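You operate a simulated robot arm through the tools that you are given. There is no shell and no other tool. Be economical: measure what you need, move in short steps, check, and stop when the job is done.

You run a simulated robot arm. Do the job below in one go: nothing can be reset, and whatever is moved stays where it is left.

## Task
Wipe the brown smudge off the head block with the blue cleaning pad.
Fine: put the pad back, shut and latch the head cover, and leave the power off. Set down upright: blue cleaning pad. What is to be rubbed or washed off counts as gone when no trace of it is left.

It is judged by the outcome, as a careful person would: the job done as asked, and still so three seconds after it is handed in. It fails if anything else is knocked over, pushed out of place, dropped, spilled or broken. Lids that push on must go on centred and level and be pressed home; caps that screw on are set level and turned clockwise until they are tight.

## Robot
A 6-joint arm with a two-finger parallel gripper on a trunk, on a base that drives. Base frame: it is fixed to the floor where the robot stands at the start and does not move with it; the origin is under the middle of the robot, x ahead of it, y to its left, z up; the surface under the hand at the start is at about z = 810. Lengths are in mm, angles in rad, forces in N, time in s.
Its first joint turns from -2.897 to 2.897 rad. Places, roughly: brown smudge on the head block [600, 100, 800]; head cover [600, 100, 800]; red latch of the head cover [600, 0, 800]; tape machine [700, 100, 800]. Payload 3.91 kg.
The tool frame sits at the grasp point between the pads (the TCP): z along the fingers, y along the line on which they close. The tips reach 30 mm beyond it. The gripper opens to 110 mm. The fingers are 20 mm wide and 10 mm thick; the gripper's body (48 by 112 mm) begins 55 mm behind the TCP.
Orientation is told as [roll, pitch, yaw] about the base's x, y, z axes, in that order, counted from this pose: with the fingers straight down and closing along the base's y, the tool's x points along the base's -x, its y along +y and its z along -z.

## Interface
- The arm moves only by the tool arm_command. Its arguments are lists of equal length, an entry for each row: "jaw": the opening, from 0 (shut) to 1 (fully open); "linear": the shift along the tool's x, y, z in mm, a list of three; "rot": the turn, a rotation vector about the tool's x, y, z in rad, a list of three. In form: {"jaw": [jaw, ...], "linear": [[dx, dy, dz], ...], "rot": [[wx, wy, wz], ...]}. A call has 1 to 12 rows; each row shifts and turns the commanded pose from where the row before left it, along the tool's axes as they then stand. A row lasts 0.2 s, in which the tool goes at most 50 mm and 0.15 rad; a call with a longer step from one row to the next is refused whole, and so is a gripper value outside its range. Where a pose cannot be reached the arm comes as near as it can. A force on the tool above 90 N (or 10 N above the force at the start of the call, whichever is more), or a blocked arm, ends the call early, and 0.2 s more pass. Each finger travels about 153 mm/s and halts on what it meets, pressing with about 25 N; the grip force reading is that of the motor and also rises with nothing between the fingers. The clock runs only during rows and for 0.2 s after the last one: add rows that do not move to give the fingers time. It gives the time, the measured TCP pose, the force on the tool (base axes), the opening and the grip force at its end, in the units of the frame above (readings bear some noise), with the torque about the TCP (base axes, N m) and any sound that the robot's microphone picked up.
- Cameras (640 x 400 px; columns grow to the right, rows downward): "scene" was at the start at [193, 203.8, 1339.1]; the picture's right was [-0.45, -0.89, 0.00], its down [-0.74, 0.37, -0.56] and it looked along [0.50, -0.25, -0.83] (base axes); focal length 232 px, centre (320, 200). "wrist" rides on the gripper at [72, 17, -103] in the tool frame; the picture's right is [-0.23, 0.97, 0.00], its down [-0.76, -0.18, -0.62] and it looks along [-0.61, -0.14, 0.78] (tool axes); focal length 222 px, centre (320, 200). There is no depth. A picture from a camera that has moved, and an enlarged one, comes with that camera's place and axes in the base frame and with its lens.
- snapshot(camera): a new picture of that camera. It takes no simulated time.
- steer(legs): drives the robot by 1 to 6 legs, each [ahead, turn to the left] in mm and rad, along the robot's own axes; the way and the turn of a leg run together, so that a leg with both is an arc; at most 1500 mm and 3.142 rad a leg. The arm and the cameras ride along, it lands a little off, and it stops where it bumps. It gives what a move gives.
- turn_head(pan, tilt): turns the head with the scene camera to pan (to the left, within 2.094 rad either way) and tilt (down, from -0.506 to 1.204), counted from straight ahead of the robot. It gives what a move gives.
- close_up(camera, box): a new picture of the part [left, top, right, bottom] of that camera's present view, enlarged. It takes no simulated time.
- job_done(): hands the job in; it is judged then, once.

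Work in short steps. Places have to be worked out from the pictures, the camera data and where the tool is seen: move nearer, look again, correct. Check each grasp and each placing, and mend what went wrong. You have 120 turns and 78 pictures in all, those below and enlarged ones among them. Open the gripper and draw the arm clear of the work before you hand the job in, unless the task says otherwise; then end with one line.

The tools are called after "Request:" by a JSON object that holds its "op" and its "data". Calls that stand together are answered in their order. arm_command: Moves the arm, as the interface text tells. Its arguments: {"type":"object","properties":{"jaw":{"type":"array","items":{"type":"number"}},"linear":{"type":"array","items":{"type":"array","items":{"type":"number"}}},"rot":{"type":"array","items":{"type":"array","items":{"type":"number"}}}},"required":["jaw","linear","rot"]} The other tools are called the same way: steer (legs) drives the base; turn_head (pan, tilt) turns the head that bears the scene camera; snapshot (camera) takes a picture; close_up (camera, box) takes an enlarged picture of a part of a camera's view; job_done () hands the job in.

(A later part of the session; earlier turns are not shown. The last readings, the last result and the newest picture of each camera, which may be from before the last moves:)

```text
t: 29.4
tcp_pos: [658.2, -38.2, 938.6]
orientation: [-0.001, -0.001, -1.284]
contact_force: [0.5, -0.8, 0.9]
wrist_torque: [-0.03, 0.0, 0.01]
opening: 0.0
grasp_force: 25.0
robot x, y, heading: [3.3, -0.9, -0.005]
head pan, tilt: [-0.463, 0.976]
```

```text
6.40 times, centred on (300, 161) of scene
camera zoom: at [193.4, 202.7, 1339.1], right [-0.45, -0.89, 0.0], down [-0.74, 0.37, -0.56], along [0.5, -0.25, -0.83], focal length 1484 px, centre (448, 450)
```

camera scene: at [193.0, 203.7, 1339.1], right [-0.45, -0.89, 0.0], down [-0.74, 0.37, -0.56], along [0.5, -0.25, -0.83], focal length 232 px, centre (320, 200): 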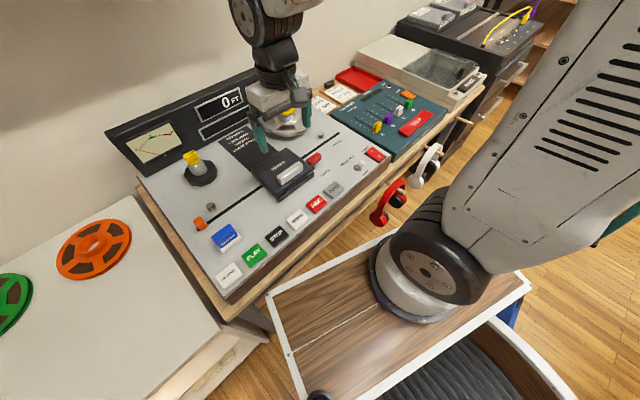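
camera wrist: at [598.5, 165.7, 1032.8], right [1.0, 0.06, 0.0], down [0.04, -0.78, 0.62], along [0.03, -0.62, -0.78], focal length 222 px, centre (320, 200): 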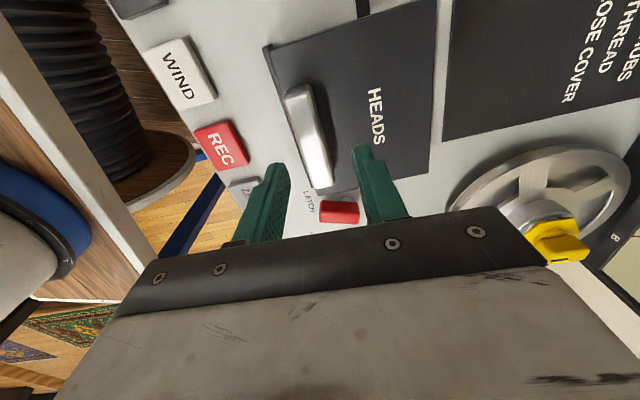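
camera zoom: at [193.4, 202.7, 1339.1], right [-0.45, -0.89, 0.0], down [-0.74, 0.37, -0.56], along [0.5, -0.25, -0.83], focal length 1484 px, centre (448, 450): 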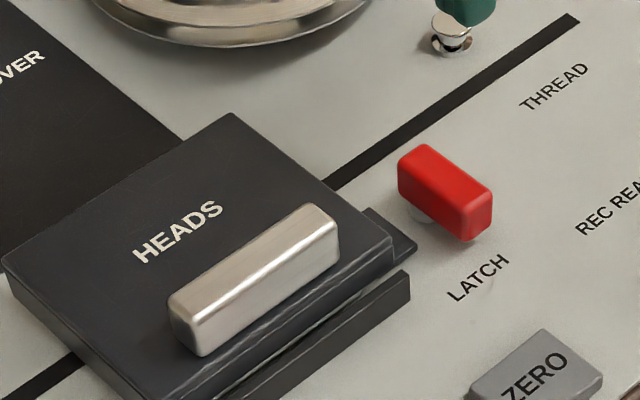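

Latch is now past 90°. Back to the handle: move over, descend, grip.

Request:
{"op": "arm_command", "data": {"jaw": [0, 0.1, 0.35, 0.35, 0.35, 0.35, 0.35, 0.1, 0, 0], "linear": [[46.8, -7.6, 0], [46.8, -7.6, 0], [46.8, -7.6, 0], [0, 0, 0], [0, 0, 25], [0, 0, 20], [0, 0, 12], [0, 0, 0], [0, 0, 0], [0, 0, 0]], "rot": [[0, 0, 0], [0, 0, 0], [0, 0, 0], [0, 0, 0], [0, 0, 0], [0, 0, 0], [0, 0, 0], [0, 0, 0], [0, 0, 0], [0, 0, 0]]}}

Request:
{"op": "close_up", "data": {"camera": "wrist", "box": [220, 60, 420, 185]}}

```text
t: 31.6
tcp_pos: [596.5, 91.5, 881.1]
orientation: [-0.001, 0.0, -1.28]
contact_force: [5.4, 3.7, -4.8]
wrist_torque: [0.05, -0.22, 1.13]
opening: 20.2
grasp_force: 45.1
robot x, y, heading: [3.4, -1.3, 0.002]
head pan, tilt: [-0.463, 0.976]
```

```text
3.20 times, centred on (320, 122) of wrist
camera zoom: at [592.0, 164.5, 983.9], right [1.0, 0.06, 0.0], down [0.05, -0.78, 0.62], along [0.04, -0.62, -0.78], focal length 711 px, centre (320, 448)
```

zoom: 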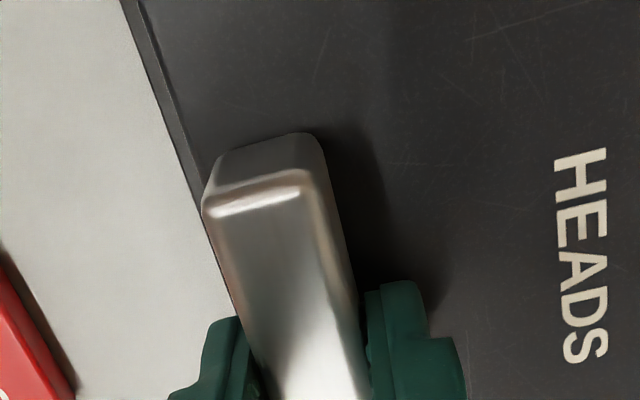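

Gripped again. I'll try a small rise along the hinge arc.

Request:
{"op": "arm_command", "data": {"jaw": [0, 0, 0, 0], "linear": [[0, 1, -2.7], [0, 1.2, -2.7], [0, 1.2, -2.7], [0, 0, 0]], "rot": [[0.03, 0, 0], [0.03, 0, 0], [0.03, 0, 0], [0, 0, 0]]}}

Request:
{"op": "close_up", "data": {"camera": "scene", "box": [250, 130, 350, 192]}}

```text
t: 32.6
tcp_pos: [599.6, 92.5, 887.6]
orientation: [-0.091, 0.001, -1.282]
contact_force: [-1.6, -4.7, -31.3]
wrist_torque: [0.19, -0.81, 0.93]
opening: 21.5
grasp_force: 44.5
robot x, y, heading: [0.7, -1.1, 0.001]
head pan, tilt: [-0.463, 0.976]
```

```text
6.40 times, centred on (300, 161) of scene
camera zoom: at [194.0, 202.6, 1339.0], right [-0.45, -0.89, 0.0], down [-0.74, 0.37, -0.56], along [0.5, -0.25, -0.83], focal length 1484 px, centre (448, 450)
```

zoom: 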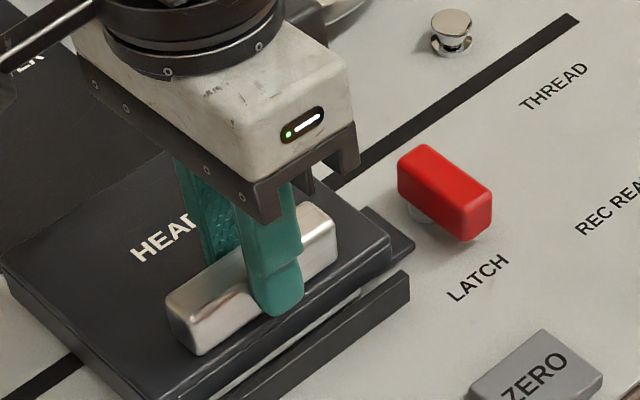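

There now seems to be a slight gap opening under the lid's front edge. I'll continue slowly and check.

Request:
{"op": "arm_command", "data": {"jaw": [0, 0, 0, 0], "linear": [[0, 1.2, -2.7], [0, 1.2, -2.7], [0, 1.2, -2.7], [0, 0, 0]], "rot": [[0.03, 0, 0], [0.03, 0, 0], [0.03, 0, 0], [0, 0, 0]]}}

Request:
{"op": "close_up", "data": {"camera": "scene", "box": [250, 130, 350, 192]}}

```text
t: 33.6
tcp_pos: [605.0, 94.1, 895.8]
orientation: [-0.182, 0.0, -1.284]
contact_force: [0.3, 3.1, -25.9]
wrist_torque: [0.51, -0.42, 0.94]
opening: 21.3
grasp_force: 45.0
robot x, y, heading: [2.7, -1.8, 0.0]
head pan, tilt: [-0.463, 0.976]
```

```text
6.40 times, centred on (300, 161) of scene
camera zoom: at [193.8, 203.0, 1339.0], right [-0.45, -0.9, 0.0], down [-0.74, 0.37, -0.56], along [0.5, -0.25, -0.83], focal length 1484 px, centre (448, 450)
```

zoom: 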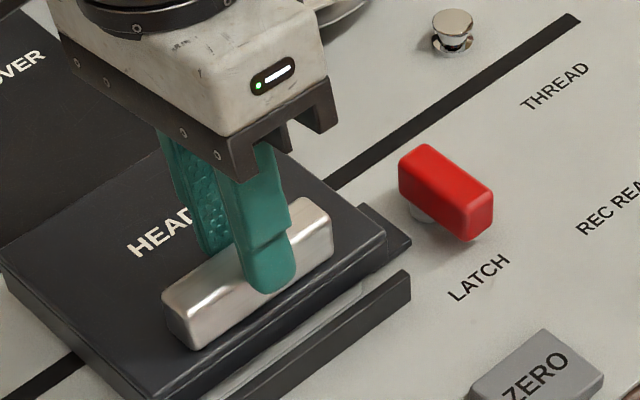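

The lid is opening about its back edge. I'll continue along the arc.

Request:
{"op": "arm_command", "data": {"jaw": [0, 0, 0, 0, 0], "linear": [[0, 2.4, -5.2], [0, 2.4, -5.2], [0, 2.4, -5.2], [0, 2.4, -5.2], [0, 0, 0]], "rot": [[0.06, 0, 0], [0.06, 0, 0], [0.06, 0, 0], [0.06, 0, 0], [0, 0, 0]]}}

Request:
{"op": "close_up", "data": {"camera": "scene", "box": [230, 110, 358, 190]}}

```text
t: 34.8
tcp_pos: [620.5, 97.9, 913.9]
orientation: [-0.42, 0.0, -1.284]
contact_force: [-0.1, -0.7, 1.1]
wrist_torque: [-0.02, -0.02, 0.03]
opening: 0.0
grasp_force: 37.3
robot x, y, heading: [-0.5, -1.6, -0.0]
head pan, tilt: [-0.463, 0.976]
```

```text
5.00 times, centred on (294, 150) of scene
camera zoom: at [193.2, 202.7, 1339.1], right [-0.45, -0.89, 0.0], down [-0.74, 0.37, -0.56], along [0.5, -0.25, -0.83], focal length 1159 px, centre (450, 450)
```

zoom: 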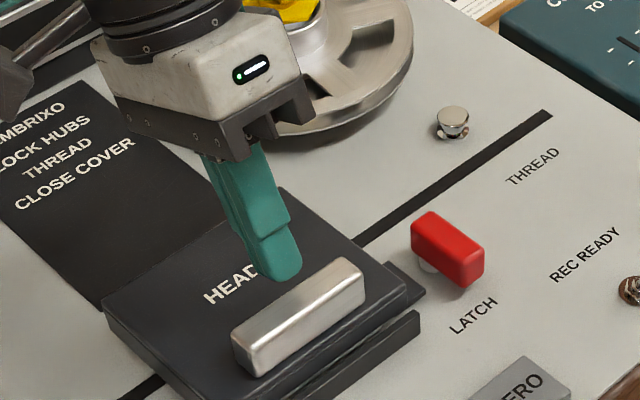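

The fingers slipped off and the lid fell shut: my hand over-rotated relative to the bar. Pinching the bar at its two ends lets it pivot freely between the pads instead. I'll raise, level the hand, and turn it to yaw 0.29.

Request:
{"op": "arm_command", "data": {"jaw": [0, 0, 0, 0, 0.3, 0.6, 1, 1, 1, 1], "linear": [[0, 0, -40], [0, -5, 0], [0, -5, 0], [0, 0, 0], [0, 0, 0], [0, 0, 0], [0, 0, 0], [0, 0, 0], [0, 0, 0], [0, 0, 0]], "rot": [[0, 0, 0], [-0.14, 0, 0], [-0.14, 0, 0], [-0.141, 0, 0], [0, 0, -0.15], [0, 0, -0.15], [0, 0, -0.15], [0, 0, -0.15], [0, 0, -0.15], [0, 0, -0.15]]}}

Request:
{"op": "arm_command", "data": {"jaw": [1, 1, 1, 1, 1, 1], "linear": [[0, 0, 0], [0, 0, 0], [0, 0, 0], [0, 0, 0], [0, 0, 0], [0, 0, 0]], "rot": [[0, 0, -0.15], [0, 0, -0.15], [0, 0, -0.15], [0, 0, -0.15], [0, 0, -0.073], [0, 0, 0]]}}

Request:
{"op": "close_up", "data": {"camera": "wrist", "box": [160, 10, 480, 210]}}

```text
t: 37.0
tcp_pos: [625.9, 99.5, 952.7]
orientation: [0.0, 0.0, -0.381]
contact_force: [0.0, 0.4, -0.2]
wrist_torque: [-0.03, 0.0, -0.01]
opening: 109.9
grasp_force: 0.0
robot x, y, heading: [-1.6, -5.5, -0.0]
head pan, tilt: [-0.463, 0.976]
```

```text
t: 38.4
tcp_pos: [624.4, 98.8, 953.9]
orientation: [0.001, 0.001, 0.289]
contact_force: [-0.6, -0.1, -0.4]
wrist_torque: [-0.01, -0.01, 0.02]
opening: 110.0
grasp_force: 0.1
robot x, y, heading: [-0.2, -2.9, -0.006]
head pan, tilt: [-0.463, 0.976]
```

```text
2.00 times, centred on (320, 110) of wrist
camera zoom: at [550.1, 93.7, 1057.4], right [-0.06, 1.0, 0.0], down [0.78, 0.05, 0.62], along [0.62, 0.04, -0.78], focal length 444 px, centre (320, 380)
```

zoom: 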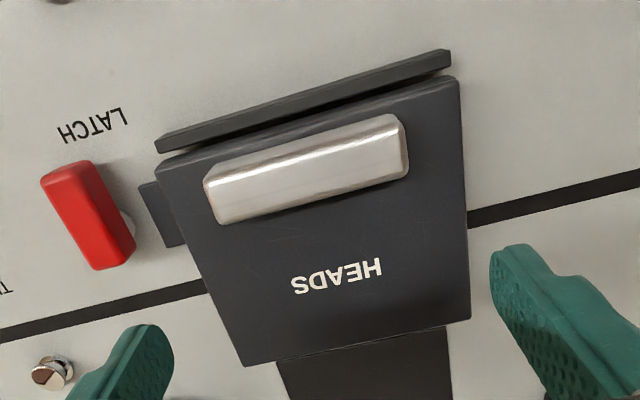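

Bar ends are both visible and within the 110 mm opening. I'll move over it and lower so that the tips straddle its ends.

Request:
{"op": "arm_command", "data": {"jaw": [1, 1, 1, 1], "linear": [[27.8, -0.9, 20], [0, 0, 25], [0, 0, 25], [0, 0, 0]], "rot": [[0, 0, 0], [0, 0, 0], [0, 0, 0], [0, 0, 0]]}}

Request:
{"op": "close_up", "data": {"camera": "wrist", "box": [160, 10, 480, 210]}}

Request:
{"op": "close_up", "data": {"camera": "scene", "box": [240, 125, 336, 185]}}

```text
t: 39.4
tcp_pos: [597.9, 90.2, 883.5]
orientation: [0.001, 0.0, 0.289]
contact_force: [0.1, 0.1, 0.1]
wrist_torque: [0.0, -0.01, -0.01]
opening: 110.2
grasp_force: 0.0
robot x, y, heading: [2.2, -3.1, -0.001]
head pan, tilt: [-0.463, 0.976]
```

```text
2.00 times, centred on (320, 110) of wrist
camera zoom: at [523.3, 84.9, 987.8], right [-0.06, 1.0, 0.0], down [0.78, 0.05, 0.62], along [0.62, 0.04, -0.78], focal length 444 px, centre (320, 380)
```

zoom: 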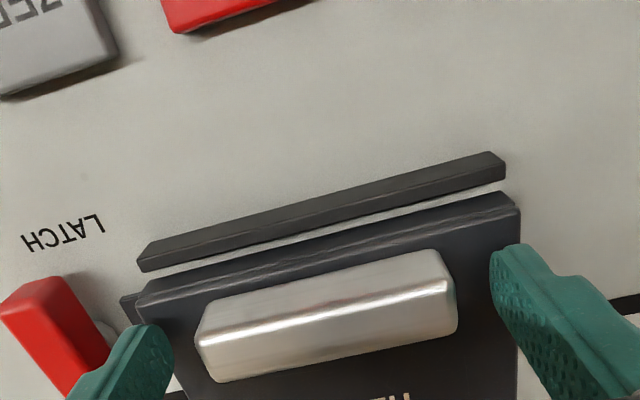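

```text
6.67 times, centred on (288, 155) of scene
camera zoom: at [193.2, 202.7, 1339.1], right [-0.45, -0.89, 0.0], down [-0.74, 0.37, -0.56], along [0.5, -0.25, -0.83], focal length 1546 px, centre (533, 500)
```

zoom: 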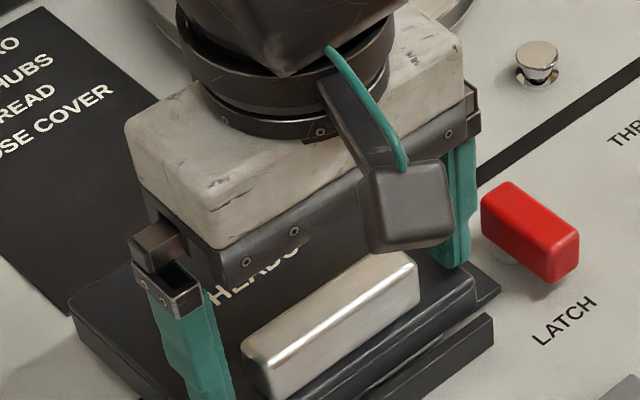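

Fingers line up with both bar ends. I'll lower 2 mm and close.

Request:
{"op": "arm_command", "data": {"jaw": [0.9, 0.75, 0.6, 0.5, 0.5], "linear": [[0, 0, 2], [0, 0, 0], [0, 0, 0], [0, 0, 0], [0, 0, 0]], "rot": [[0, 0, 0], [0, 0, 0], [0, 0, 0], [0, 0, 0], [0, 0, 0]]}}

Request:
{"op": "close_up", "data": {"camera": "wrist", "box": [160, 10, 480, 210]}}

Request:
{"op": "close_up", "data": {"camera": "scene", "box": [240, 125, 336, 185]}}

```text
t: 40.6
tcp_pos: [597.2, 92.0, 880.4]
orientation: [-0.001, 0.001, 0.289]
contact_force: [-12.0, 40.8, -1.9]
wrist_torque: [1.12, 0.16, 1.43]
opening: 80.1
grasp_force: 45.0
robot x, y, heading: [-2.8, -0.5, 0.002]
head pan, tilt: [-0.463, 0.976]
```

```text
2.00 times, centred on (320, 110) of wrist
camera zoom: at [523.2, 86.3, 985.7], right [-0.06, 1.0, 0.0], down [0.78, 0.05, 0.62], along [0.62, 0.04, -0.78], focal length 444 px, centre (320, 380)
```

zoom: 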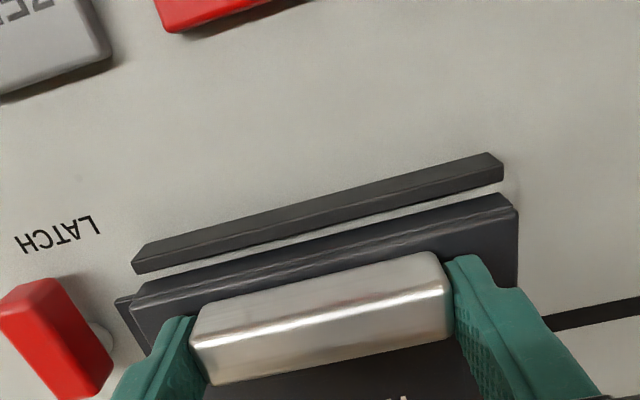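

```text
6.67 times, centred on (288, 155) of scene
camera zoom: at [192.4, 204.7, 1338.9], right [-0.44, -0.9, 0.0], down [-0.74, 0.37, -0.56], along [0.5, -0.25, -0.83], focal length 1546 px, centre (533, 500)
```

zoom: 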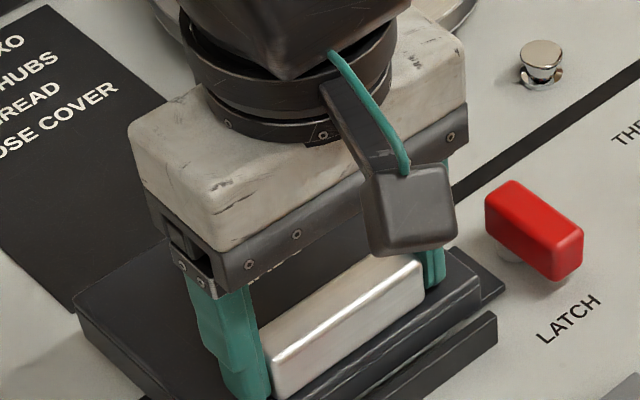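

Both ends are pinched at 80 mm. I'll relieve the side load and lift along the arc as a pure translation, letting the bar pivot in the pads.

Request:
{"op": "arm_command", "data": {"jaw": [0.5, 0.5, 0.5, 0.5], "linear": [[0, 2, -1], [-3.7, 0, -9], [-4.5, 0, -8.6], [-5.4, 0, -8.2]], "rot": [[0, 0, 0], [0, 0, 0], [0, 0, 0], [0, 0, 0]]}}

Request:
{"op": "close_up", "data": {"camera": "scene", "box": [230, 110, 358, 190]}}

```text
t: 41.6
tcp_pos: [613.0, 95.0, 909.3]
orientation: [-0.002, -0.004, 0.289]
contact_force: [-0.1, 0.3, -1.2]
wrist_torque: [-0.02, 0.03, -0.04]
opening: 55.4
grasp_force: 1.3
robot x, y, heading: [-1.4, 2.6, -0.004]
head pan, tilt: [-0.463, 0.976]
```

```text
5.00 times, centred on (294, 150) of scene
camera zoom: at [194.0, 202.6, 1339.1], right [-0.45, -0.89, 0.0], down [-0.74, 0.37, -0.56], along [0.5, -0.25, -0.83], focal length 1159 px, centre (450, 450)
```

zoom: 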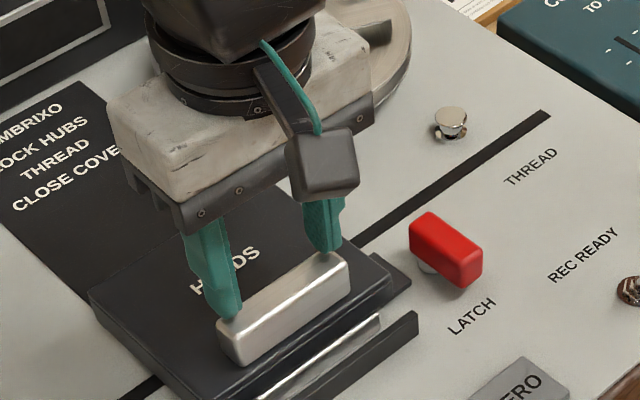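

The fingers have just slipped off, but the lid shows partly raised. I'll wait a moment in place to see whether it stays.

Request:
{"op": "arm_command", "data": {"jaw": [0.55, 0.7, 0.9], "linear": [[0, 0, -5], [0, 0, 0], [0, 0, 0]], "rot": [[0, 0, 0], [0, 0, 0], [0, 0, 0]]}}

Request:
{"op": "close_up", "data": {"camera": "scene", "box": [230, 110, 358, 190]}}

```text
t: 42.4
tcp_pos: [611.6, 95.9, 913.2]
orientation: [0.001, 0.001, 0.289]
contact_force: [-0.1, -0.3, -0.9]
wrist_torque: [0.01, 0.0, -0.01]
opening: 98.9
grasp_force: 0.2
robot x, y, heading: [-0.0, -1.0, -0.0]
head pan, tilt: [-0.463, 0.976]
```

```text
5.00 times, centred on (294, 150) of scene
camera zoom: at [193.2, 203.0, 1339.1], right [-0.45, -0.89, 0.0], down [-0.74, 0.37, -0.56], along [0.5, -0.25, -0.83], focal length 1159 px, centre (450, 450)
```

zoom: 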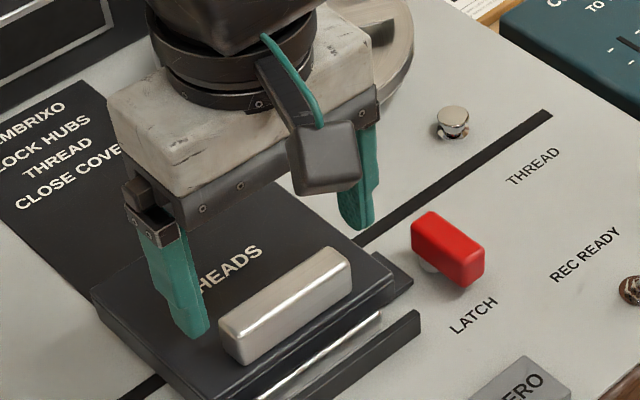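

The lid stays where it is left, so the hinge has friction. I'll regrip the bar ends at the new height and lift slowly to avoid slipping.

Request:
{"op": "arm_command", "data": {"jaw": [1, 1, 1, 0.8, 0.5, 0.5, 0.5], "linear": [[10, -3, 0], [0, 0, 12], [0, 0, 11], [0, 0, 0], [0, 0, 0], [0, 0, 0], [0, 0, 0]], "rot": [[0, 0, 0], [0, 0, 0], [0, 0, 0], [0, 0, 0], [0, 0, 0], [0, 0, 0], [0, 0, 0]]}}

Request:
{"op": "close_up", "data": {"camera": "wrist", "box": [160, 10, 480, 210]}}

```text
t: 44.0
tcp_pos: [601.1, 93.3, 891.4]
orientation: [0.0, -0.001, 0.29]
contact_force: [-21.9, 69.0, -10.1]
wrist_torque: [1.39, -0.05, 1.17]
opening: 79.9
grasp_force: 45.1
robot x, y, heading: [2.1, 1.6, 0.002]
head pan, tilt: [-0.463, 0.976]
```

```text
2.00 times, centred on (320, 110) of wrist
camera zoom: at [527.1, 87.7, 994.4], right [-0.06, 1.0, 0.0], down [0.78, 0.05, 0.62], along [0.62, 0.04, -0.78], focal length 444 px, centre (320, 380)
```

zoom: 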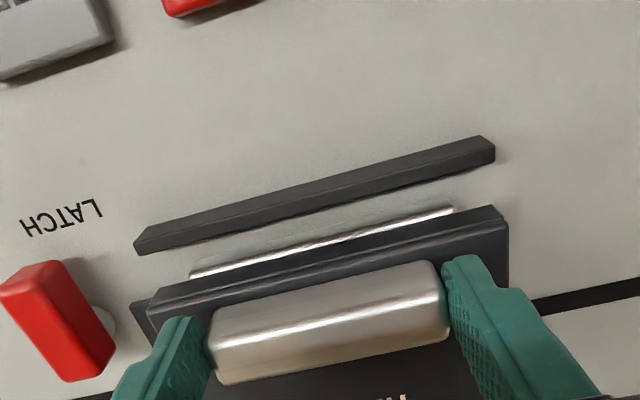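

Regripped; the silver head block shows under the lid. I'll remove the side load and raise slowly.

Request:
{"op": "arm_command", "data": {"jaw": [0.5, 0.5, 0.5, 0.5, 0.5, 0.5, 0.5, 0.5], "linear": [[0, 4, 0], [-1.0, 0, -2.2], [-1.0, 0, -2.2], [-1.1, 0, -2.1], [-1.1, 0, -2.1], [-1.2, 0, -2.1], [-1.2, 0, -2.1], [0, 0, 0]], "rot": [[0, 0, 0], [0, 0, 0], [0, 0, 0], [0, 0, 0], [0, 0, 0], [0, 0, 0], [0, 0, 0], [0, 0, 0]]}}

Request:
{"op": "close_up", "data": {"camera": "scene", "box": [230, 110, 358, 190]}}

```text
t: 45.8
tcp_pos: [608.0, 95.6, 902.8]
orientation: [0.0, -0.002, 0.29]
contact_force: [5.0, -13.4, -34.2]
wrist_torque: [-0.35, 0.28, 0.58]
opening: 79.9
grasp_force: 44.8
robot x, y, heading: [3.1, -0.8, 0.002]
head pan, tilt: [-0.463, 0.976]
```

```text
5.00 times, centred on (294, 150) of scene
camera zoom: at [194.1, 203.0, 1339.0], right [-0.45, -0.89, 0.0], down [-0.74, 0.37, -0.56], along [0.5, -0.25, -0.83], focal length 1159 px, centre (450, 450)
```

zoom: 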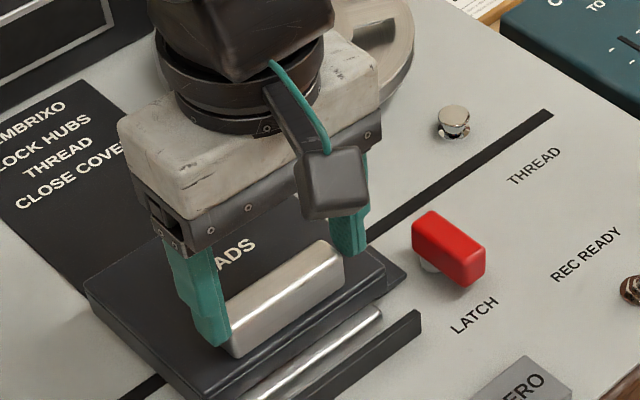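

Still gripping and rising. I'll continue slowly.

Request:
{"op": "arm_command", "data": {"jaw": [0.5, 0.5, 0.5, 0.5, 0.5, 0.5, 0.5, 0.5], "linear": [[-1.3, 0.5, -2], [-1.3, 0, -2], [-1.3, 0, -2], [-1.4, 0, -2], [-1.4, 0, -1.9], [-1.5, 0, -1.9], [-1.5, 0, -1.9], [0, 0, 0]], "rot": [[0, 0, 0], [0, 0, 0], [0, 0, 0], [0, 0, 0], [0, 0, 0], [0, 0, 0], [0, 0, 0], [0, 0, 0]]}}

Request:
{"op": "close_up", "data": {"camera": "scene", "box": [230, 110, 358, 190]}}

```text
t: 47.6
tcp_pos: [617.3, 99.4, 918.1]
orientation: [0.001, -0.002, 0.29]
contact_force: [-0.1, 0.0, 0.4]
wrist_torque: [0.02, 0.03, -0.04]
opening: 54.9
grasp_force: 0.0
robot x, y, heading: [-1.6, -2.1, 0.001]
head pan, tilt: [-0.463, 0.976]
```

```text
5.00 times, centred on (294, 150) of scene
camera zoom: at [193.1, 203.2, 1339.1], right [-0.45, -0.89, 0.0], down [-0.74, 0.37, -0.56], along [0.5, -0.25, -0.83], focal length 1159 px, centre (450, 450)
```

zoom: 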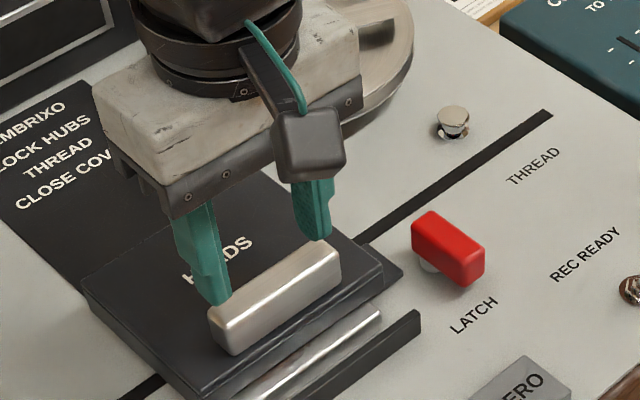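

Slipped again, but the lid is now raised enough to grip it by its front edge, one finger above and one below. I'll raise the hand and measure the edge's position.

Request:
{"op": "arm_command", "data": {"jaw": [0.5, 0.5, 0.5], "linear": [[0, 0, -25], [0, 0, -25], [0, 0, 0]], "rot": [[0, 0, 0], [0, 0, 0], [0, 0, 0]]}}

Request:
{"op": "close_up", "data": {"camera": "wrist", "box": [200, 20, 440, 170]}}

Request:
{"op": "close_up", "data": {"camera": "scene", "box": [240, 135, 336, 195]}}

```text
t: 48.4
tcp_pos: [617.2, 99.3, 968.1]
orientation: [0.001, -0.001, 0.289]
contact_force: [-0.2, -0.7, -0.5]
wrist_torque: [0.01, -0.01, 0.01]
opening: 54.7
grasp_force: 0.1
robot x, y, heading: [5.1, -0.5, 0.001]
head pan, tilt: [-0.463, 0.976]
```

```text
2.67 times, centred on (320, 95) of wrist
camera zoom: at [542.3, 93.3, 1072.1], right [-0.06, 1.0, 0.0], down [0.78, 0.05, 0.62], along [0.62, 0.04, -0.78], focal length 592 px, centre (320, 480)
```

zoom: 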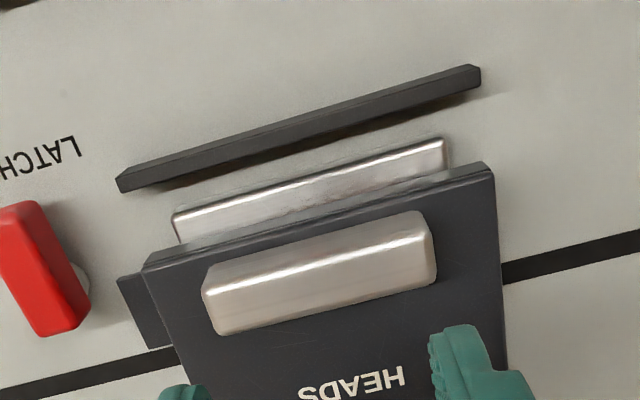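

```text
6.67 times, centred on (288, 165) of scene
camera zoom: at [193.1, 203.2, 1339.1], right [-0.45, -0.89, 0.0], down [-0.74, 0.37, -0.56], along [0.5, -0.25, -0.83], focal length 1546 px, centre (533, 433)
```

zoom: 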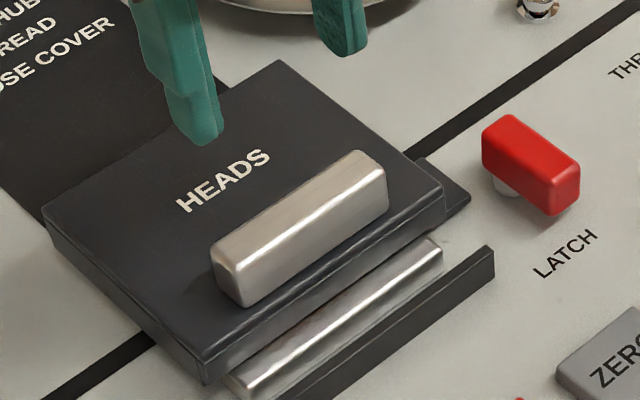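

Comparing views, the cover hasn't tilted at all: it has slid straight back about 18 mm, exposing the silver block. So it is a sliding cover, and pushing the bar backward will open it. I'll close the fingers, set them in front of the bar, and check.

Request:
{"op": "arm_command", "data": {"jaw": [0.3, 0, 0, 0, 0, 0], "linear": [[17, -1.3, 0], [18.6, 0, 0], [0, 0, 30], [0, 0, 30], [0, 0, 20], [0, 0, 0]], "rot": [[0, 0, 0], [0, 0, 0], [0, 0, 0], [0, 0, 0], [0, 0, 0], [0, 0, 0]]}}

Request:
{"op": "close_up", "data": {"camera": "wrist", "box": [180, 30, 460, 205]}}

Request:
{"op": "close_up", "data": {"camera": "scene", "box": [240, 125, 336, 185]}}

```text
t: 49.8
tcp_pos: [582.3, 87.3, 885.4]
orientation: [0.0, -0.001, 0.289]
contact_force: [0.1, 0.2, -1.1]
wrist_torque: [-0.01, -0.01, -0.04]
opening: 0.2
grasp_force: 25.1
robot x, y, heading: [-0.5, 0.7, -0.002]
head pan, tilt: [-0.463, 0.976]
```

```text
2.29 times, centred on (320, 118) of wrist
camera zoom: at [508.4, 82.1, 989.7], right [-0.06, 1.0, 0.0], down [0.78, 0.05, 0.62], along [0.62, 0.04, -0.78], focal length 508 px, centre (320, 389)
```

zoom: 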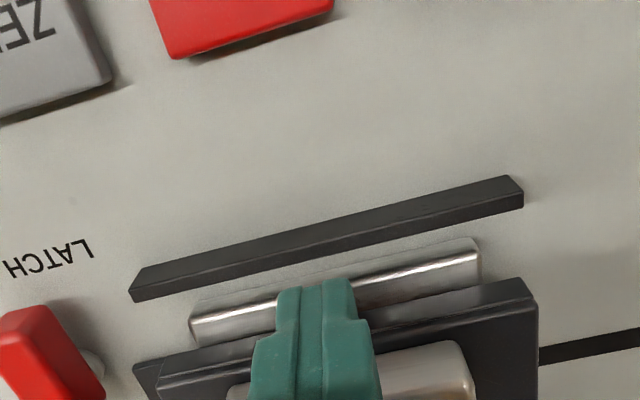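

```text
6.67 times, centred on (288, 155) of scene
camera zoom: at [193.0, 203.2, 1339.1], right [-0.45, -0.89, 0.0], down [-0.74, 0.37, -0.56], along [0.5, -0.25, -0.83], focal length 1546 px, centre (533, 500)
```

zoom: 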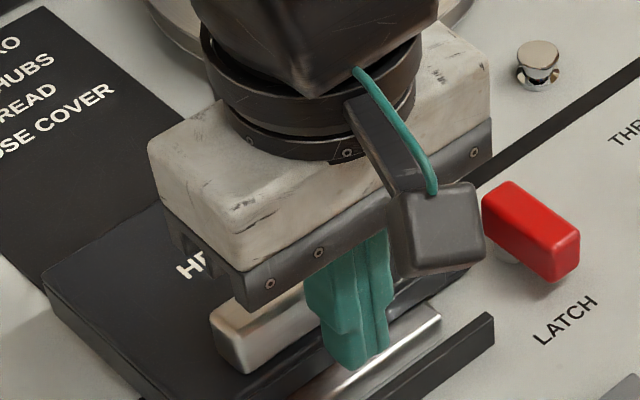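

Fingers are in front of the bar. I'll lower 3 mm and push backward.

Request:
{"op": "arm_command", "data": {"jaw": [0, 0, 0, 0, 0, 0], "linear": [[0, 0, 3], [-8, 0, 0], [-8, 0, 0], [-8, 0, 0], [-8, 0, 0], [-8, 0, 0]], "rot": [[0, 0, 0], [0, 0, 0], [0, 0, 0], [0, 0, 0], [0, 0, 0], [0, 0, 0]]}}

Request:
{"op": "snapshot", "data": {"camera": "scene"}}

```text
t: 51.2
tcp_pos: [621.0, 99.8, 884.3]
orientation: [0.001, 0.0, 0.29]
contact_force: [-1.5, -0.4, 0.6]
wrist_torque: [0.02, 0.02, -0.01]
opening: 0.3
grasp_force: 24.4
robot x, y, heading: [4.4, -1.6, 0.0]
head pan, tilt: [-0.463, 0.976]
```

```text
20 pictures are left
camera scene: at [193.0, 203.2, 1339.1], right [-0.45, -0.89, 0.0], down [-0.74, 0.37, -0.56], along [0.5, -0.25, -0.83], focal length 232 px, centre (320, 200)
```

scene: 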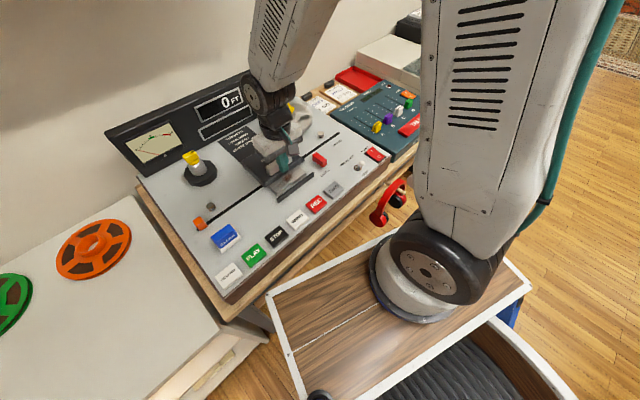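

The cover slides easily. I'll keep pushing back until it is well open or meets its stop. I have only 20 pictures left, so I'll look sparingly.

Request:
{"op": "arm_command", "data": {"jaw": [0, 0, 0, 0, 0, 0], "linear": [[-8, 0, 0], [-8, 0, 0], [-8, 0, 0], [-8, 0, 0], [-8, 0, 0], [0, 0, 0]], "rot": [[0, 0, 0], [0, 0, 0], [0, 0, 0], [0, 0, 0], [0, 0, 0], [0, 0, 0]]}}

```text
t: 52.6
tcp_pos: [659.9, 111.7, 883.6]
orientation: [0.0, 0.0, 0.29]
contact_force: [-0.8, 0.0, 0.6]
wrist_torque: [0.0, 0.03, -0.04]
opening: 0.0
grasp_force: 24.7
robot x, y, heading: [2.7, -0.5, 0.004]
head pan, tilt: [-0.463, 0.976]
```

Request:
{"op": "snapshot", "data": {"camera": "wrist"}}

```text
19 pictures are left
camera wrist: at [585.6, 105.4, 987.6], right [-0.06, 1.0, 0.0], down [0.78, 0.05, 0.62], along [0.62, 0.04, -0.78], focal length 222 px, centre (320, 200)
```

wrist: 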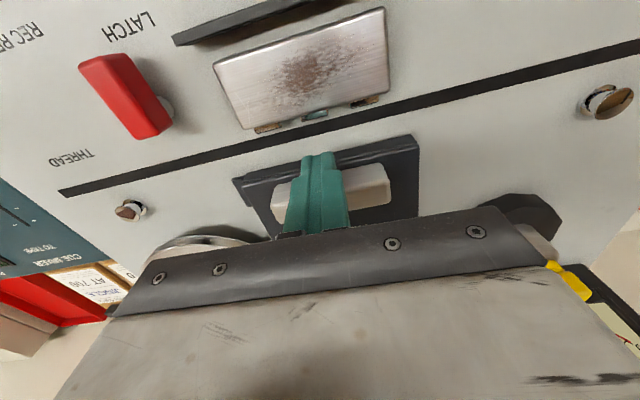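

The cover is fully back and the brown smudge is visible on the flat top of the head block, around (612,98), spread about 48×35 mm. I'll back off, raise, and move over the blue pad.

Request:
{"op": "arm_command", "data": {"jaw": [0, 0, 0, 0, 0.3, 0.6, 1, 1, 1, 1], "linear": [[4, 0, 0], [0, 0, -30], [0, 0, -40], [14.1, 37.4, 0], [14.1, 37.4, 0], [14.1, 37.4, 0], [14.1, 37.4, 0], [14.1, 37.4, 0], [14.3, 37.2, 0], [0, 0, 0]], "rot": [[0, 0, 0], [0, 0, 0], [0, 0, 0], [0, 0, 0], [0, 0, 0], [0, 0, 0], [0, 0, 0], [0, 0, 0], [0, 0, 0], [0, 0, 0]]}}

Request:
{"op": "close_up", "data": {"camera": "wrist", "box": [200, 20, 440, 170]}}

Request:
{"op": "close_up", "data": {"camera": "scene", "box": [200, 215, 264, 255]}}

```text
t: 54.8
tcp_pos: [510.8, 299.0, 953.4]
orientation: [0.001, 0.0, 0.29]
contact_force: [0.2, 0.2, 0.1]
wrist_torque: [-0.01, -0.04, 0.01]
opening: 110.0
grasp_force: 0.0
robot x, y, heading: [-2.3, 2.4, 0.003]
head pan, tilt: [-0.463, 0.976]
```

```text
2.67 times, centred on (320, 95) of wrist
camera zoom: at [436.6, 294.3, 1056.7], right [-0.06, 1.0, 0.0], down [0.78, 0.05, 0.62], along [0.62, 0.04, -0.78], focal length 592 px, centre (320, 480)
```

zoom: 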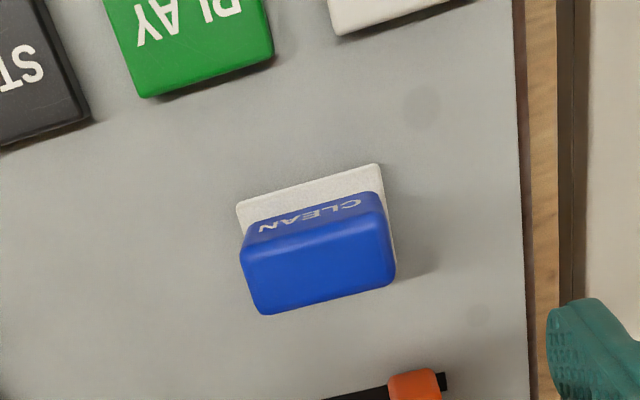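

```text
10.00 times, centred on (232, 235) of scene
camera zoom: at [193.1, 203.2, 1339.1], right [-0.45, -0.89, 0.0], down [-0.74, 0.37, -0.56], along [0.5, -0.25, -0.83], focal length 2319 px, centre (1200, -150)
```

zoom: 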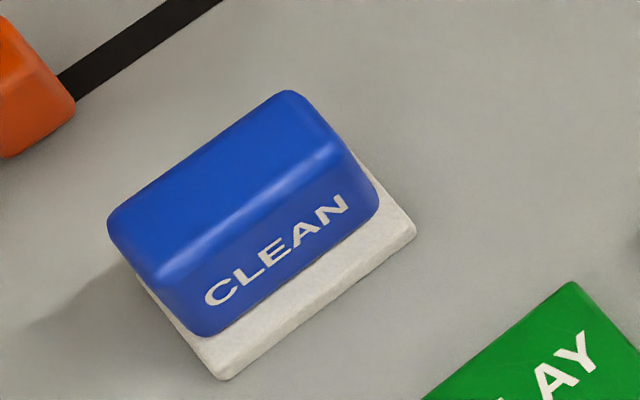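

The pad is a blue grip about 50×30 mm on a slightly wider white felt sole, centred near (504,298), top at z≈856. I'll descend over it with the fingers astride its ends and close.

Request:
{"op": "arm_command", "data": {"jaw": [1, 1, 1, 1, 1, 0.7, 0.45, 0.3, 0.3], "linear": [[6.8, 1, 25], [0, 0, 30], [0, 0, 25], [0, 0, 18], [0, 0, 0], [0, 0, 0], [0, 0, 0], [0, 0, 0], [0, 0, 0]], "rot": [[0, 0, 0], [0, 0, 0], [0, 0, 0], [0, 0, 0], [0, 0, 0], [0, 0, 0], [0, 0, 0], [0, 0, 0], [0, 0, 0]]}}

Request:
{"op": "close_up", "data": {"camera": "scene", "box": [190, 205, 270, 255]}}

```text
t: 56.8
tcp_pos: [503.3, 299.0, 858.4]
orientation: [0.0, 0.001, 0.29]
contact_force: [-1.0, 0.2, -0.1]
wrist_torque: [0.01, -0.02, -0.02]
opening: 51.6
grasp_force: 25.3
robot x, y, heading: [2.9, 1.5, -0.0]
head pan, tilt: [-0.463, 0.976]
```

```text
8.00 times, centred on (230, 230) of scene
camera zoom: at [193.1, 203.3, 1339.1], right [-0.45, -0.89, 0.0], down [-0.74, 0.37, -0.56], along [0.5, -0.25, -0.83], focal length 1855 px, centre (1040, -40)
```

zoom: 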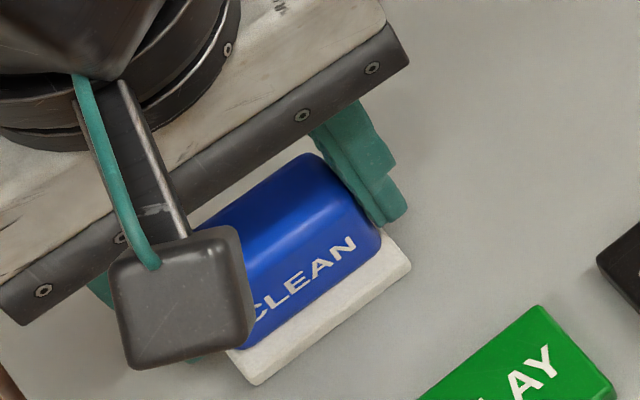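

Pad gripped (52 mm). On its rest place the TCP is at (503.3, 299.0, 858.4). I'll lift it and carry it over the head block.

Request:
{"op": "arm_command", "data": {"jaw": [0.3, 0.3, 0.3, 0.3, 0.3, 0.3, 0.3, 0.3, 0.3, 0.3], "linear": [[0, 0, -20], [0, 0, -22], [0, 0, -20], [-7.8, -37.3, 0], [-7.8, -37.3, 0], [-7.8, -37.3, 0], [-7.8, -37.3, 0], [-7.8, -37.3, 0], [-7.8, -37.3, 0], [0, 0, 0]], "rot": [[0, 0, 0], [0, 0, 0], [0, 0, 0], [0, 0, 0], [0, 0, 0], [0, 0, 0], [0, 0, 0], [0, 0, 0], [0, 0, 0], [0, 0, 0]]}}

Request:
{"op": "snapshot", "data": {"camera": "wrist"}}

```text
t: 59.0
tcp_pos: [613.8, 97.8, 917.1]
orientation: [0.0, 0.0, 0.289]
contact_force: [-0.1, 0.2, 0.0]
wrist_torque: [-0.03, 0.0, 0.01]
opening: 51.3
grasp_force: 25.0
robot x, y, heading: [0.9, 0.0, -0.001]
head pan, tilt: [-0.463, 0.976]
```

```text
15 pictures are left
camera wrist: at [538.8, 92.5, 1020.8], right [-0.06, 1.0, 0.0], down [0.78, 0.05, 0.62], along [0.62, 0.04, -0.78], focal length 222 px, centre (320, 200)
```

wrist: 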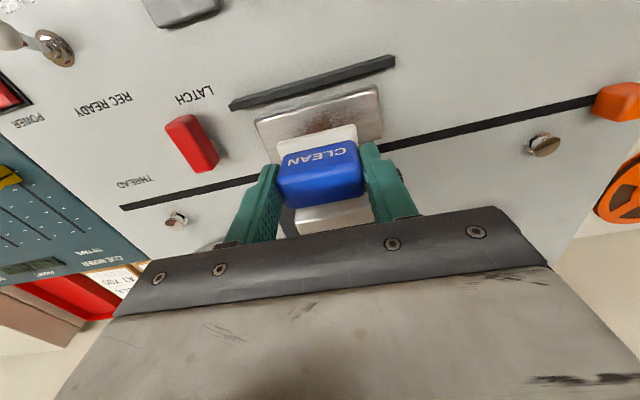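

The pad hangs level above the block, with the cover clear behind it. I'll descend in small steps and feel for contact.

Request:
{"op": "arm_command", "data": {"jaw": [0.3, 0.3, 0.3, 0.3], "linear": [[0, 0, 12], [0, 0, 10], [0, 0, 5], [0, 0, 0]], "rot": [[0, 0, 0], [0, 0, 0], [0, 0, 0], [0, 0, 0]]}}

Request:
{"op": "arm_command", "data": {"jaw": [0.3, 0.3, 0.3], "linear": [[0, 0, 3], [0, 0, 3], [0, 0, 0]], "rot": [[0, 0, 0], [0, 0, 0], [0, 0, 0]]}}

```text
t: 60.0
tcp_pos: [613.2, 98.3, 891.0]
orientation: [0.003, 0.001, 0.291]
contact_force: [-0.3, 0.1, -1.0]
wrist_torque: [0.02, -0.02, -0.02]
opening: 51.1
grasp_force: 25.0
robot x, y, heading: [-1.6, 1.3, -0.006]
head pan, tilt: [-0.463, 0.976]
```

```text
t: 60.8
tcp_pos: [612.9, 98.6, 884.5]
orientation: [-0.002, -0.001, 0.289]
contact_force: [0.0, -0.1, -0.1]
wrist_torque: [0.0, -0.02, -0.02]
opening: 51.3
grasp_force: 25.3
robot x, y, heading: [3.6, -0.6, -0.003]
head pan, tilt: [-0.463, 0.976]
```

No contact yet at 884.5; continuing down gently.

Request:
{"op": "arm_command", "data": {"jaw": [0.3, 0.3, 0.3], "linear": [[0, 0, 3], [0, 0, 2], [0, 0, 0]], "rot": [[0, 0, 0], [0, 0, 0], [0, 0, 0]]}}

Request:
{"op": "arm_command", "data": {"jaw": [0.3, 0.3, 0.3], "linear": [[0, 0, 2], [0, 0, 1], [0, 0, 0]], "rot": [[0, 0, 0], [0, 0, 0], [0, 0, 0]]}}

```text
t: 61.6
tcp_pos: [612.2, 98.0, 879.2]
orientation: [0.0, 0.001, 0.288]
contact_force: [0.7, -0.4, -1.8]
wrist_torque: [0.04, 0.0, -0.01]
opening: 51.6
grasp_force: 24.7
robot x, y, heading: [-0.8, -2.5, -0.004]
head pan, tilt: [-0.463, 0.976]
```

```text
t: 62.4
tcp_pos: [612.9, 98.0, 877.8]
orientation: [0.0, 0.002, 0.291]
contact_force: [-1.0, 0.1, -0.9]
wrist_torque: [-0.01, 0.02, -0.02]
opening: 51.3
grasp_force: 25.4
robot x, y, heading: [-2.1, -2.8, 0.003]
head pan, tilt: [-0.463, 0.976]
```

Request:
{"op": "arm_command", "data": {"jaw": [0.3, 0.3, 0.3], "linear": [[0, 0, 2], [0, 0, 1.5], [0, 0, 0]], "rot": [[0, 0, 0], [0, 0, 0], [0, 0, 0]]}}

Request:
{"op": "arm_command", "data": {"jaw": [0.3, 0.3, 0.3], "linear": [[0, 0, 1.5], [0, 0, 1.5], [0, 0, 0]], "rot": [[0, 0, 0], [0, 0, 0], [0, 0, 0]]}}

```text
t: 63.2
tcp_pos: [612.9, 96.9, 873.6]
orientation: [0.0, 0.0, 0.29]
contact_force: [0.5, -0.4, -0.5]
wrist_torque: [0.03, 0.03, -0.02]
opening: 51.5
grasp_force: 25.0
robot x, y, heading: [1.7, -2.6, -0.005]
head pan, tilt: [-0.463, 0.976]
```

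```text
t: 64.0
tcp_pos: [613.1, 98.2, 871.4]
orientation: [0.001, -0.003, 0.289]
contact_force: [2.3, -1.0, 20.4]
wrist_torque: [0.01, -0.18, 0.06]
opening: 51.3
grasp_force: 24.7
robot x, y, heading: [-0.6, -3.7, -0.006]
head pan, tilt: [-0.463, 0.976]
```

Contact at about 20 N. I'll rub back and forth over the smudge, with side offsets.

Request:
{"op": "arm_command", "data": {"jaw": [0.3, 0.3, 0.3, 0.3, 0.3, 0.3, 0.3, 0.3, 0.3, 0.3, 0.3, 0.3], "linear": [[13, 0, 0], [-13, 0, 0], [-13, 0, 0], [13, 8, 0], [13, 0, 0], [-13, 0, 0], [-13, 0, 0], [13, -16, 0], [13, 0, 0], [-13, 0, 0], [-13, 0, 0], [13, 8, 0]], "rot": [[0, 0, 0], [0, 0, 0], [0, 0, 0], [0, 0, 0], [0, 0, 0], [0, 0, 0], [0, 0, 0], [0, 0, 0], [0, 0, 0], [0, 0, 0], [0, 0, 0], [0, 0, 0]]}}

Request:
{"op": "arm_command", "data": {"jaw": [0.3, 0.3, 0.3, 0.3, 0.3, 0.3, 0.3, 0.3, 0.3, 0.3, 0.3, 0.3], "linear": [[13, 0, 0], [-13, 0, 0], [-13, 0, 0], [13, 8, 0], [13, 0, 0], [-13, 0, 0], [-13, 0, 0], [13, -16, 0], [13, 0, 0], [-13, 0, 0], [-13, 0, 0], [13, 8, 0]], "rot": [[0, 0, 0], [0, 0, 0], [0, 0, 0], [0, 0, 0], [0, 0, 0], [0, 0, 0], [0, 0, 0], [0, 0, 0], [0, 0, 0], [0, 0, 0], [0, 0, 0], [0, 0, 0]]}}

Request:
{"op": "arm_command", "data": {"jaw": [0.3, 0.3, 0.3], "linear": [[0, 0, -25], [-45, 0, -20], [0, 0, 0]], "rot": [[0, 0, 0], [0, 0, 0], [0, 0, 0]]}}

Request:
{"op": "close_up", "data": {"camera": "wrist", "box": [220, 40, 420, 165]}}

```text
t: 66.6
tcp_pos: [613.9, 99.1, 870.6]
orientation: [0.0, -0.001, 0.288]
contact_force: [2.6, -0.5, 8.5]
wrist_torque: [-0.02, -0.09, 0.0]
opening: 51.3
grasp_force: 24.9
robot x, y, heading: [0.9, 3.9, 0.005]
head pan, tilt: [-0.463, 0.976]
```

```text
t: 69.2
tcp_pos: [612.7, 99.0, 870.3]
orientation: [0.001, 0.0, 0.288]
contact_force: [0.2, 0.2, 1.0]
wrist_torque: [0.01, -0.02, 0.0]
opening: 51.3
grasp_force: 24.8
robot x, y, heading: [1.3, -1.6, 0.003]
head pan, tilt: [-0.463, 0.976]
```

```text
t: 70.0
tcp_pos: [654.9, 110.1, 916.5]
orientation: [0.001, -0.001, 0.289]
contact_force: [-0.4, -0.6, -0.8]
wrist_torque: [-0.02, -0.01, 0.01]
opening: 51.3
grasp_force: 24.5
robot x, y, heading: [0.7, -3.0, 0.001]
head pan, tilt: [-0.463, 0.976]
```

```text
3.20 times, centred on (320, 102) of wrist
camera zoom: at [579.7, 104.6, 1020.0], right [-0.06, 1.0, 0.0], down [0.78, 0.05, 0.62], along [0.62, 0.04, -0.78], focal length 711 px, centre (320, 512)
```

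zoom: 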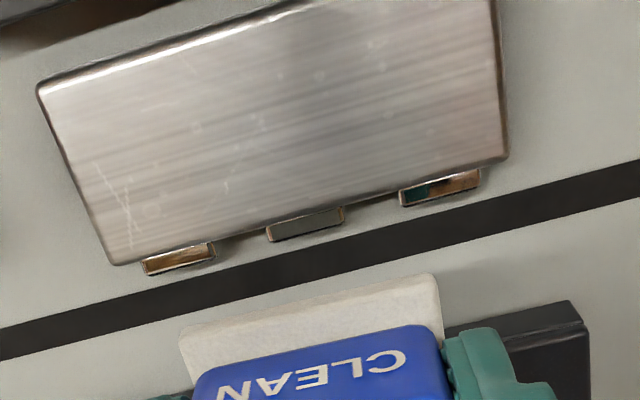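

The smudge looks gone. I'll check the front strip of the block that was cut off, at higher zoom.

Request:
{"op": "close_up", "data": {"camera": "wrist", "box": [225, 10, 385, 125]}}

```text
3.48 times, centred on (305, 68) of wrist
camera zoom: at [579.7, 104.6, 1020.0], right [-0.06, 1.0, 0.0], down [0.78, 0.05, 0.62], along [0.62, 0.04, -0.78], focal length 773 px, centre (372, 661)
```

zoom: 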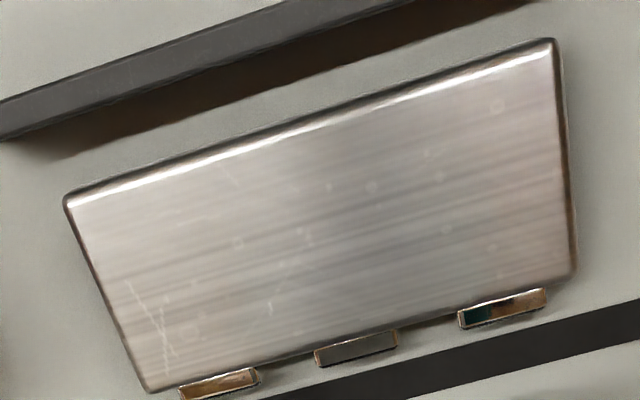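

Clean. For certainty I'll make one more light pass before putting the pad back.

Request:
{"op": "arm_command", "data": {"jaw": [0.3, 0.3, 0.3, 0.3, 0.3, 0.3, 0.3, 0.3, 0.3, 0.3, 0.3, 0.3], "linear": [[43, 0, 20], [0, 0, 22], [0, 0, 4.5], [13, 0, 0], [-13, 0, 0], [-13, 8, 0], [13, 0, 0], [13, 0, 0], [-13, -16, 0], [-13, 0, 0], [13, 0, 0], [13, 8, 0]], "rot": [[0, 0, 0], [0, 0, 0], [0, 0, 0], [0, 0, 0], [0, 0, 0], [0, 0, 0], [0, 0, 0], [0, 0, 0], [0, 0, 0], [0, 0, 0], [0, 0, 0], [0, 0, 0]]}}

Request:
{"op": "arm_command", "data": {"jaw": [0.3, 0.3, 0.3, 0.3, 0.3, 0.3, 0.3, 0.3], "linear": [[0, 0, -25], [0, 0, -25], [6, 37.3, 0], [6, 37.3, 0], [6, 37.3, 0], [6, 37.3, 0], [6, 37.3, 0], [0, 0, 0]], "rot": [[0, 0, 0], [0, 0, 0], [0, 0, 0], [0, 0, 0], [0, 0, 0], [0, 0, 0], [0, 0, 0], [0, 0, 0]]}}

```text
t: 72.6
tcp_pos: [602.6, 95.7, 868.7]
orientation: [-0.001, 0.0, 0.29]
contact_force: [-0.3, -0.5, 2.7]
wrist_torque: [0.03, -0.01, 0.04]
opening: 51.3
grasp_force: 24.7
robot x, y, heading: [-2.1, -1.3, -0.001]
head pan, tilt: [-0.463, 0.976]
```

```text
t: 74.4
tcp_pos: [518.6, 265.1, 920.0]
orientation: [0.0, 0.0, 0.29]
contact_force: [-0.4, -0.4, 0.1]
wrist_torque: [0.06, -0.03, 0.0]
opening: 51.3
grasp_force: 24.8
robot x, y, heading: [3.4, 1.2, -0.001]
head pan, tilt: [-0.463, 0.976]
```

Now back over the pad's place at (503.3, 299.0) and down in small steps.

Request:
{"op": "arm_command", "data": {"jaw": [0.3, 0.3, 0.3, 0.3, 0.3], "linear": [[5, 36.9, 0], [0, 0, 25], [0, 0, 22], [0, 0, 10], [0, 0, 0]], "rot": [[0, 0, 0], [0, 0, 0], [0, 0, 0], [0, 0, 0], [0, 0, 0]]}}

Request:
{"op": "close_up", "data": {"camera": "scene", "box": [190, 205, 270, 255]}}

```text
t: 75.6
tcp_pos: [503.6, 299.0, 862.7]
orientation: [-0.001, -0.001, 0.289]
contact_force: [-0.8, 0.0, 0.4]
wrist_torque: [0.02, 0.01, 0.02]
opening: 51.3
grasp_force: 24.6
robot x, y, heading: [2.6, -0.9, 0.004]
head pan, tilt: [-0.463, 0.976]
```

```text
8.00 times, centred on (230, 230) of scene
camera zoom: at [193.0, 203.2, 1339.1], right [-0.45, -0.89, 0.0], down [-0.74, 0.37, -0.56], along [0.5, -0.25, -0.83], focal length 1855 px, centre (1040, -40)
```

zoom: 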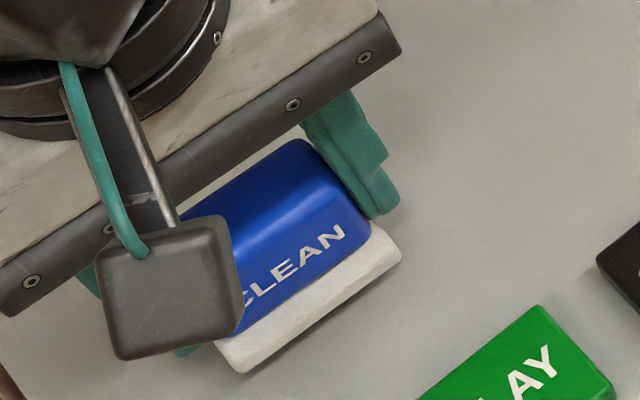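

Almost down and over its place. Feeling for the surface.

Request:
{"op": "arm_command", "data": {"jaw": [0.3, 0.3, 0.3], "linear": [[0, 0, 2.5], [0, 0, 2.5], [0, 0, 0]], "rot": [[0, 0, 0], [0, 0, 0], [0, 0, 0]]}}

Request:
{"op": "arm_command", "data": {"jaw": [0.3, 0.3, 0.3], "linear": [[0, 0, 1], [0, 0, 1], [0, 0, 0]], "rot": [[0, 0, 0], [0, 0, 0], [0, 0, 0]]}}

```text
t: 76.4
tcp_pos: [504.5, 300.4, 856.7]
orientation: [0.001, -0.001, 0.289]
contact_force: [0.2, -0.2, -0.1]
wrist_torque: [-0.03, -0.01, 0.02]
opening: 51.3
grasp_force: 24.7
robot x, y, heading: [0.3, -0.7, -0.002]
head pan, tilt: [-0.463, 0.976]
```

```text
t: 77.2
tcp_pos: [504.8, 299.5, 853.6]
orientation: [-0.001, 0.0, 0.29]
contact_force: [1.0, 0.0, -0.8]
wrist_torque: [0.02, -0.05, 0.01]
opening: 51.5
grasp_force: 25.1
robot x, y, heading: [-3.0, 3.2, 0.003]
head pan, tilt: [-0.463, 0.976]
```

Request:
{"op": "arm_command", "data": {"jaw": [0.3, 0.3], "linear": [[0, 0, 1.2], [0, 0, 0]], "rot": [[0, 0, 0], [0, 0, 0]]}}

Request:
{"op": "arm_command", "data": {"jaw": [0.3, 0.3], "linear": [[0, 0, 1.2], [0, 0, 0]], "rot": [[0, 0, 0], [0, 0, 0]]}}

```text
t: 77.8
tcp_pos: [504.7, 300.6, 854.5]
orientation: [0.001, 0.0, 0.289]
contact_force: [0.1, 0.1, -0.7]
wrist_torque: [-0.01, 0.0, 0.01]
opening: 51.5
grasp_force: 24.7
robot x, y, heading: [0.3, -1.1, 0.002]
head pan, tilt: [-0.463, 0.976]
```

```text
t: 78.4
tcp_pos: [503.8, 300.8, 851.8]
orientation: [0.002, -0.002, 0.29]
contact_force: [1.7, -3.2, 20.0]
wrist_torque: [-0.09, -0.07, 0.01]
opening: 51.3
grasp_force: 24.9
robot x, y, heading: [-0.4, 0.3, 0.001]
head pan, tilt: [-0.463, 0.976]
```

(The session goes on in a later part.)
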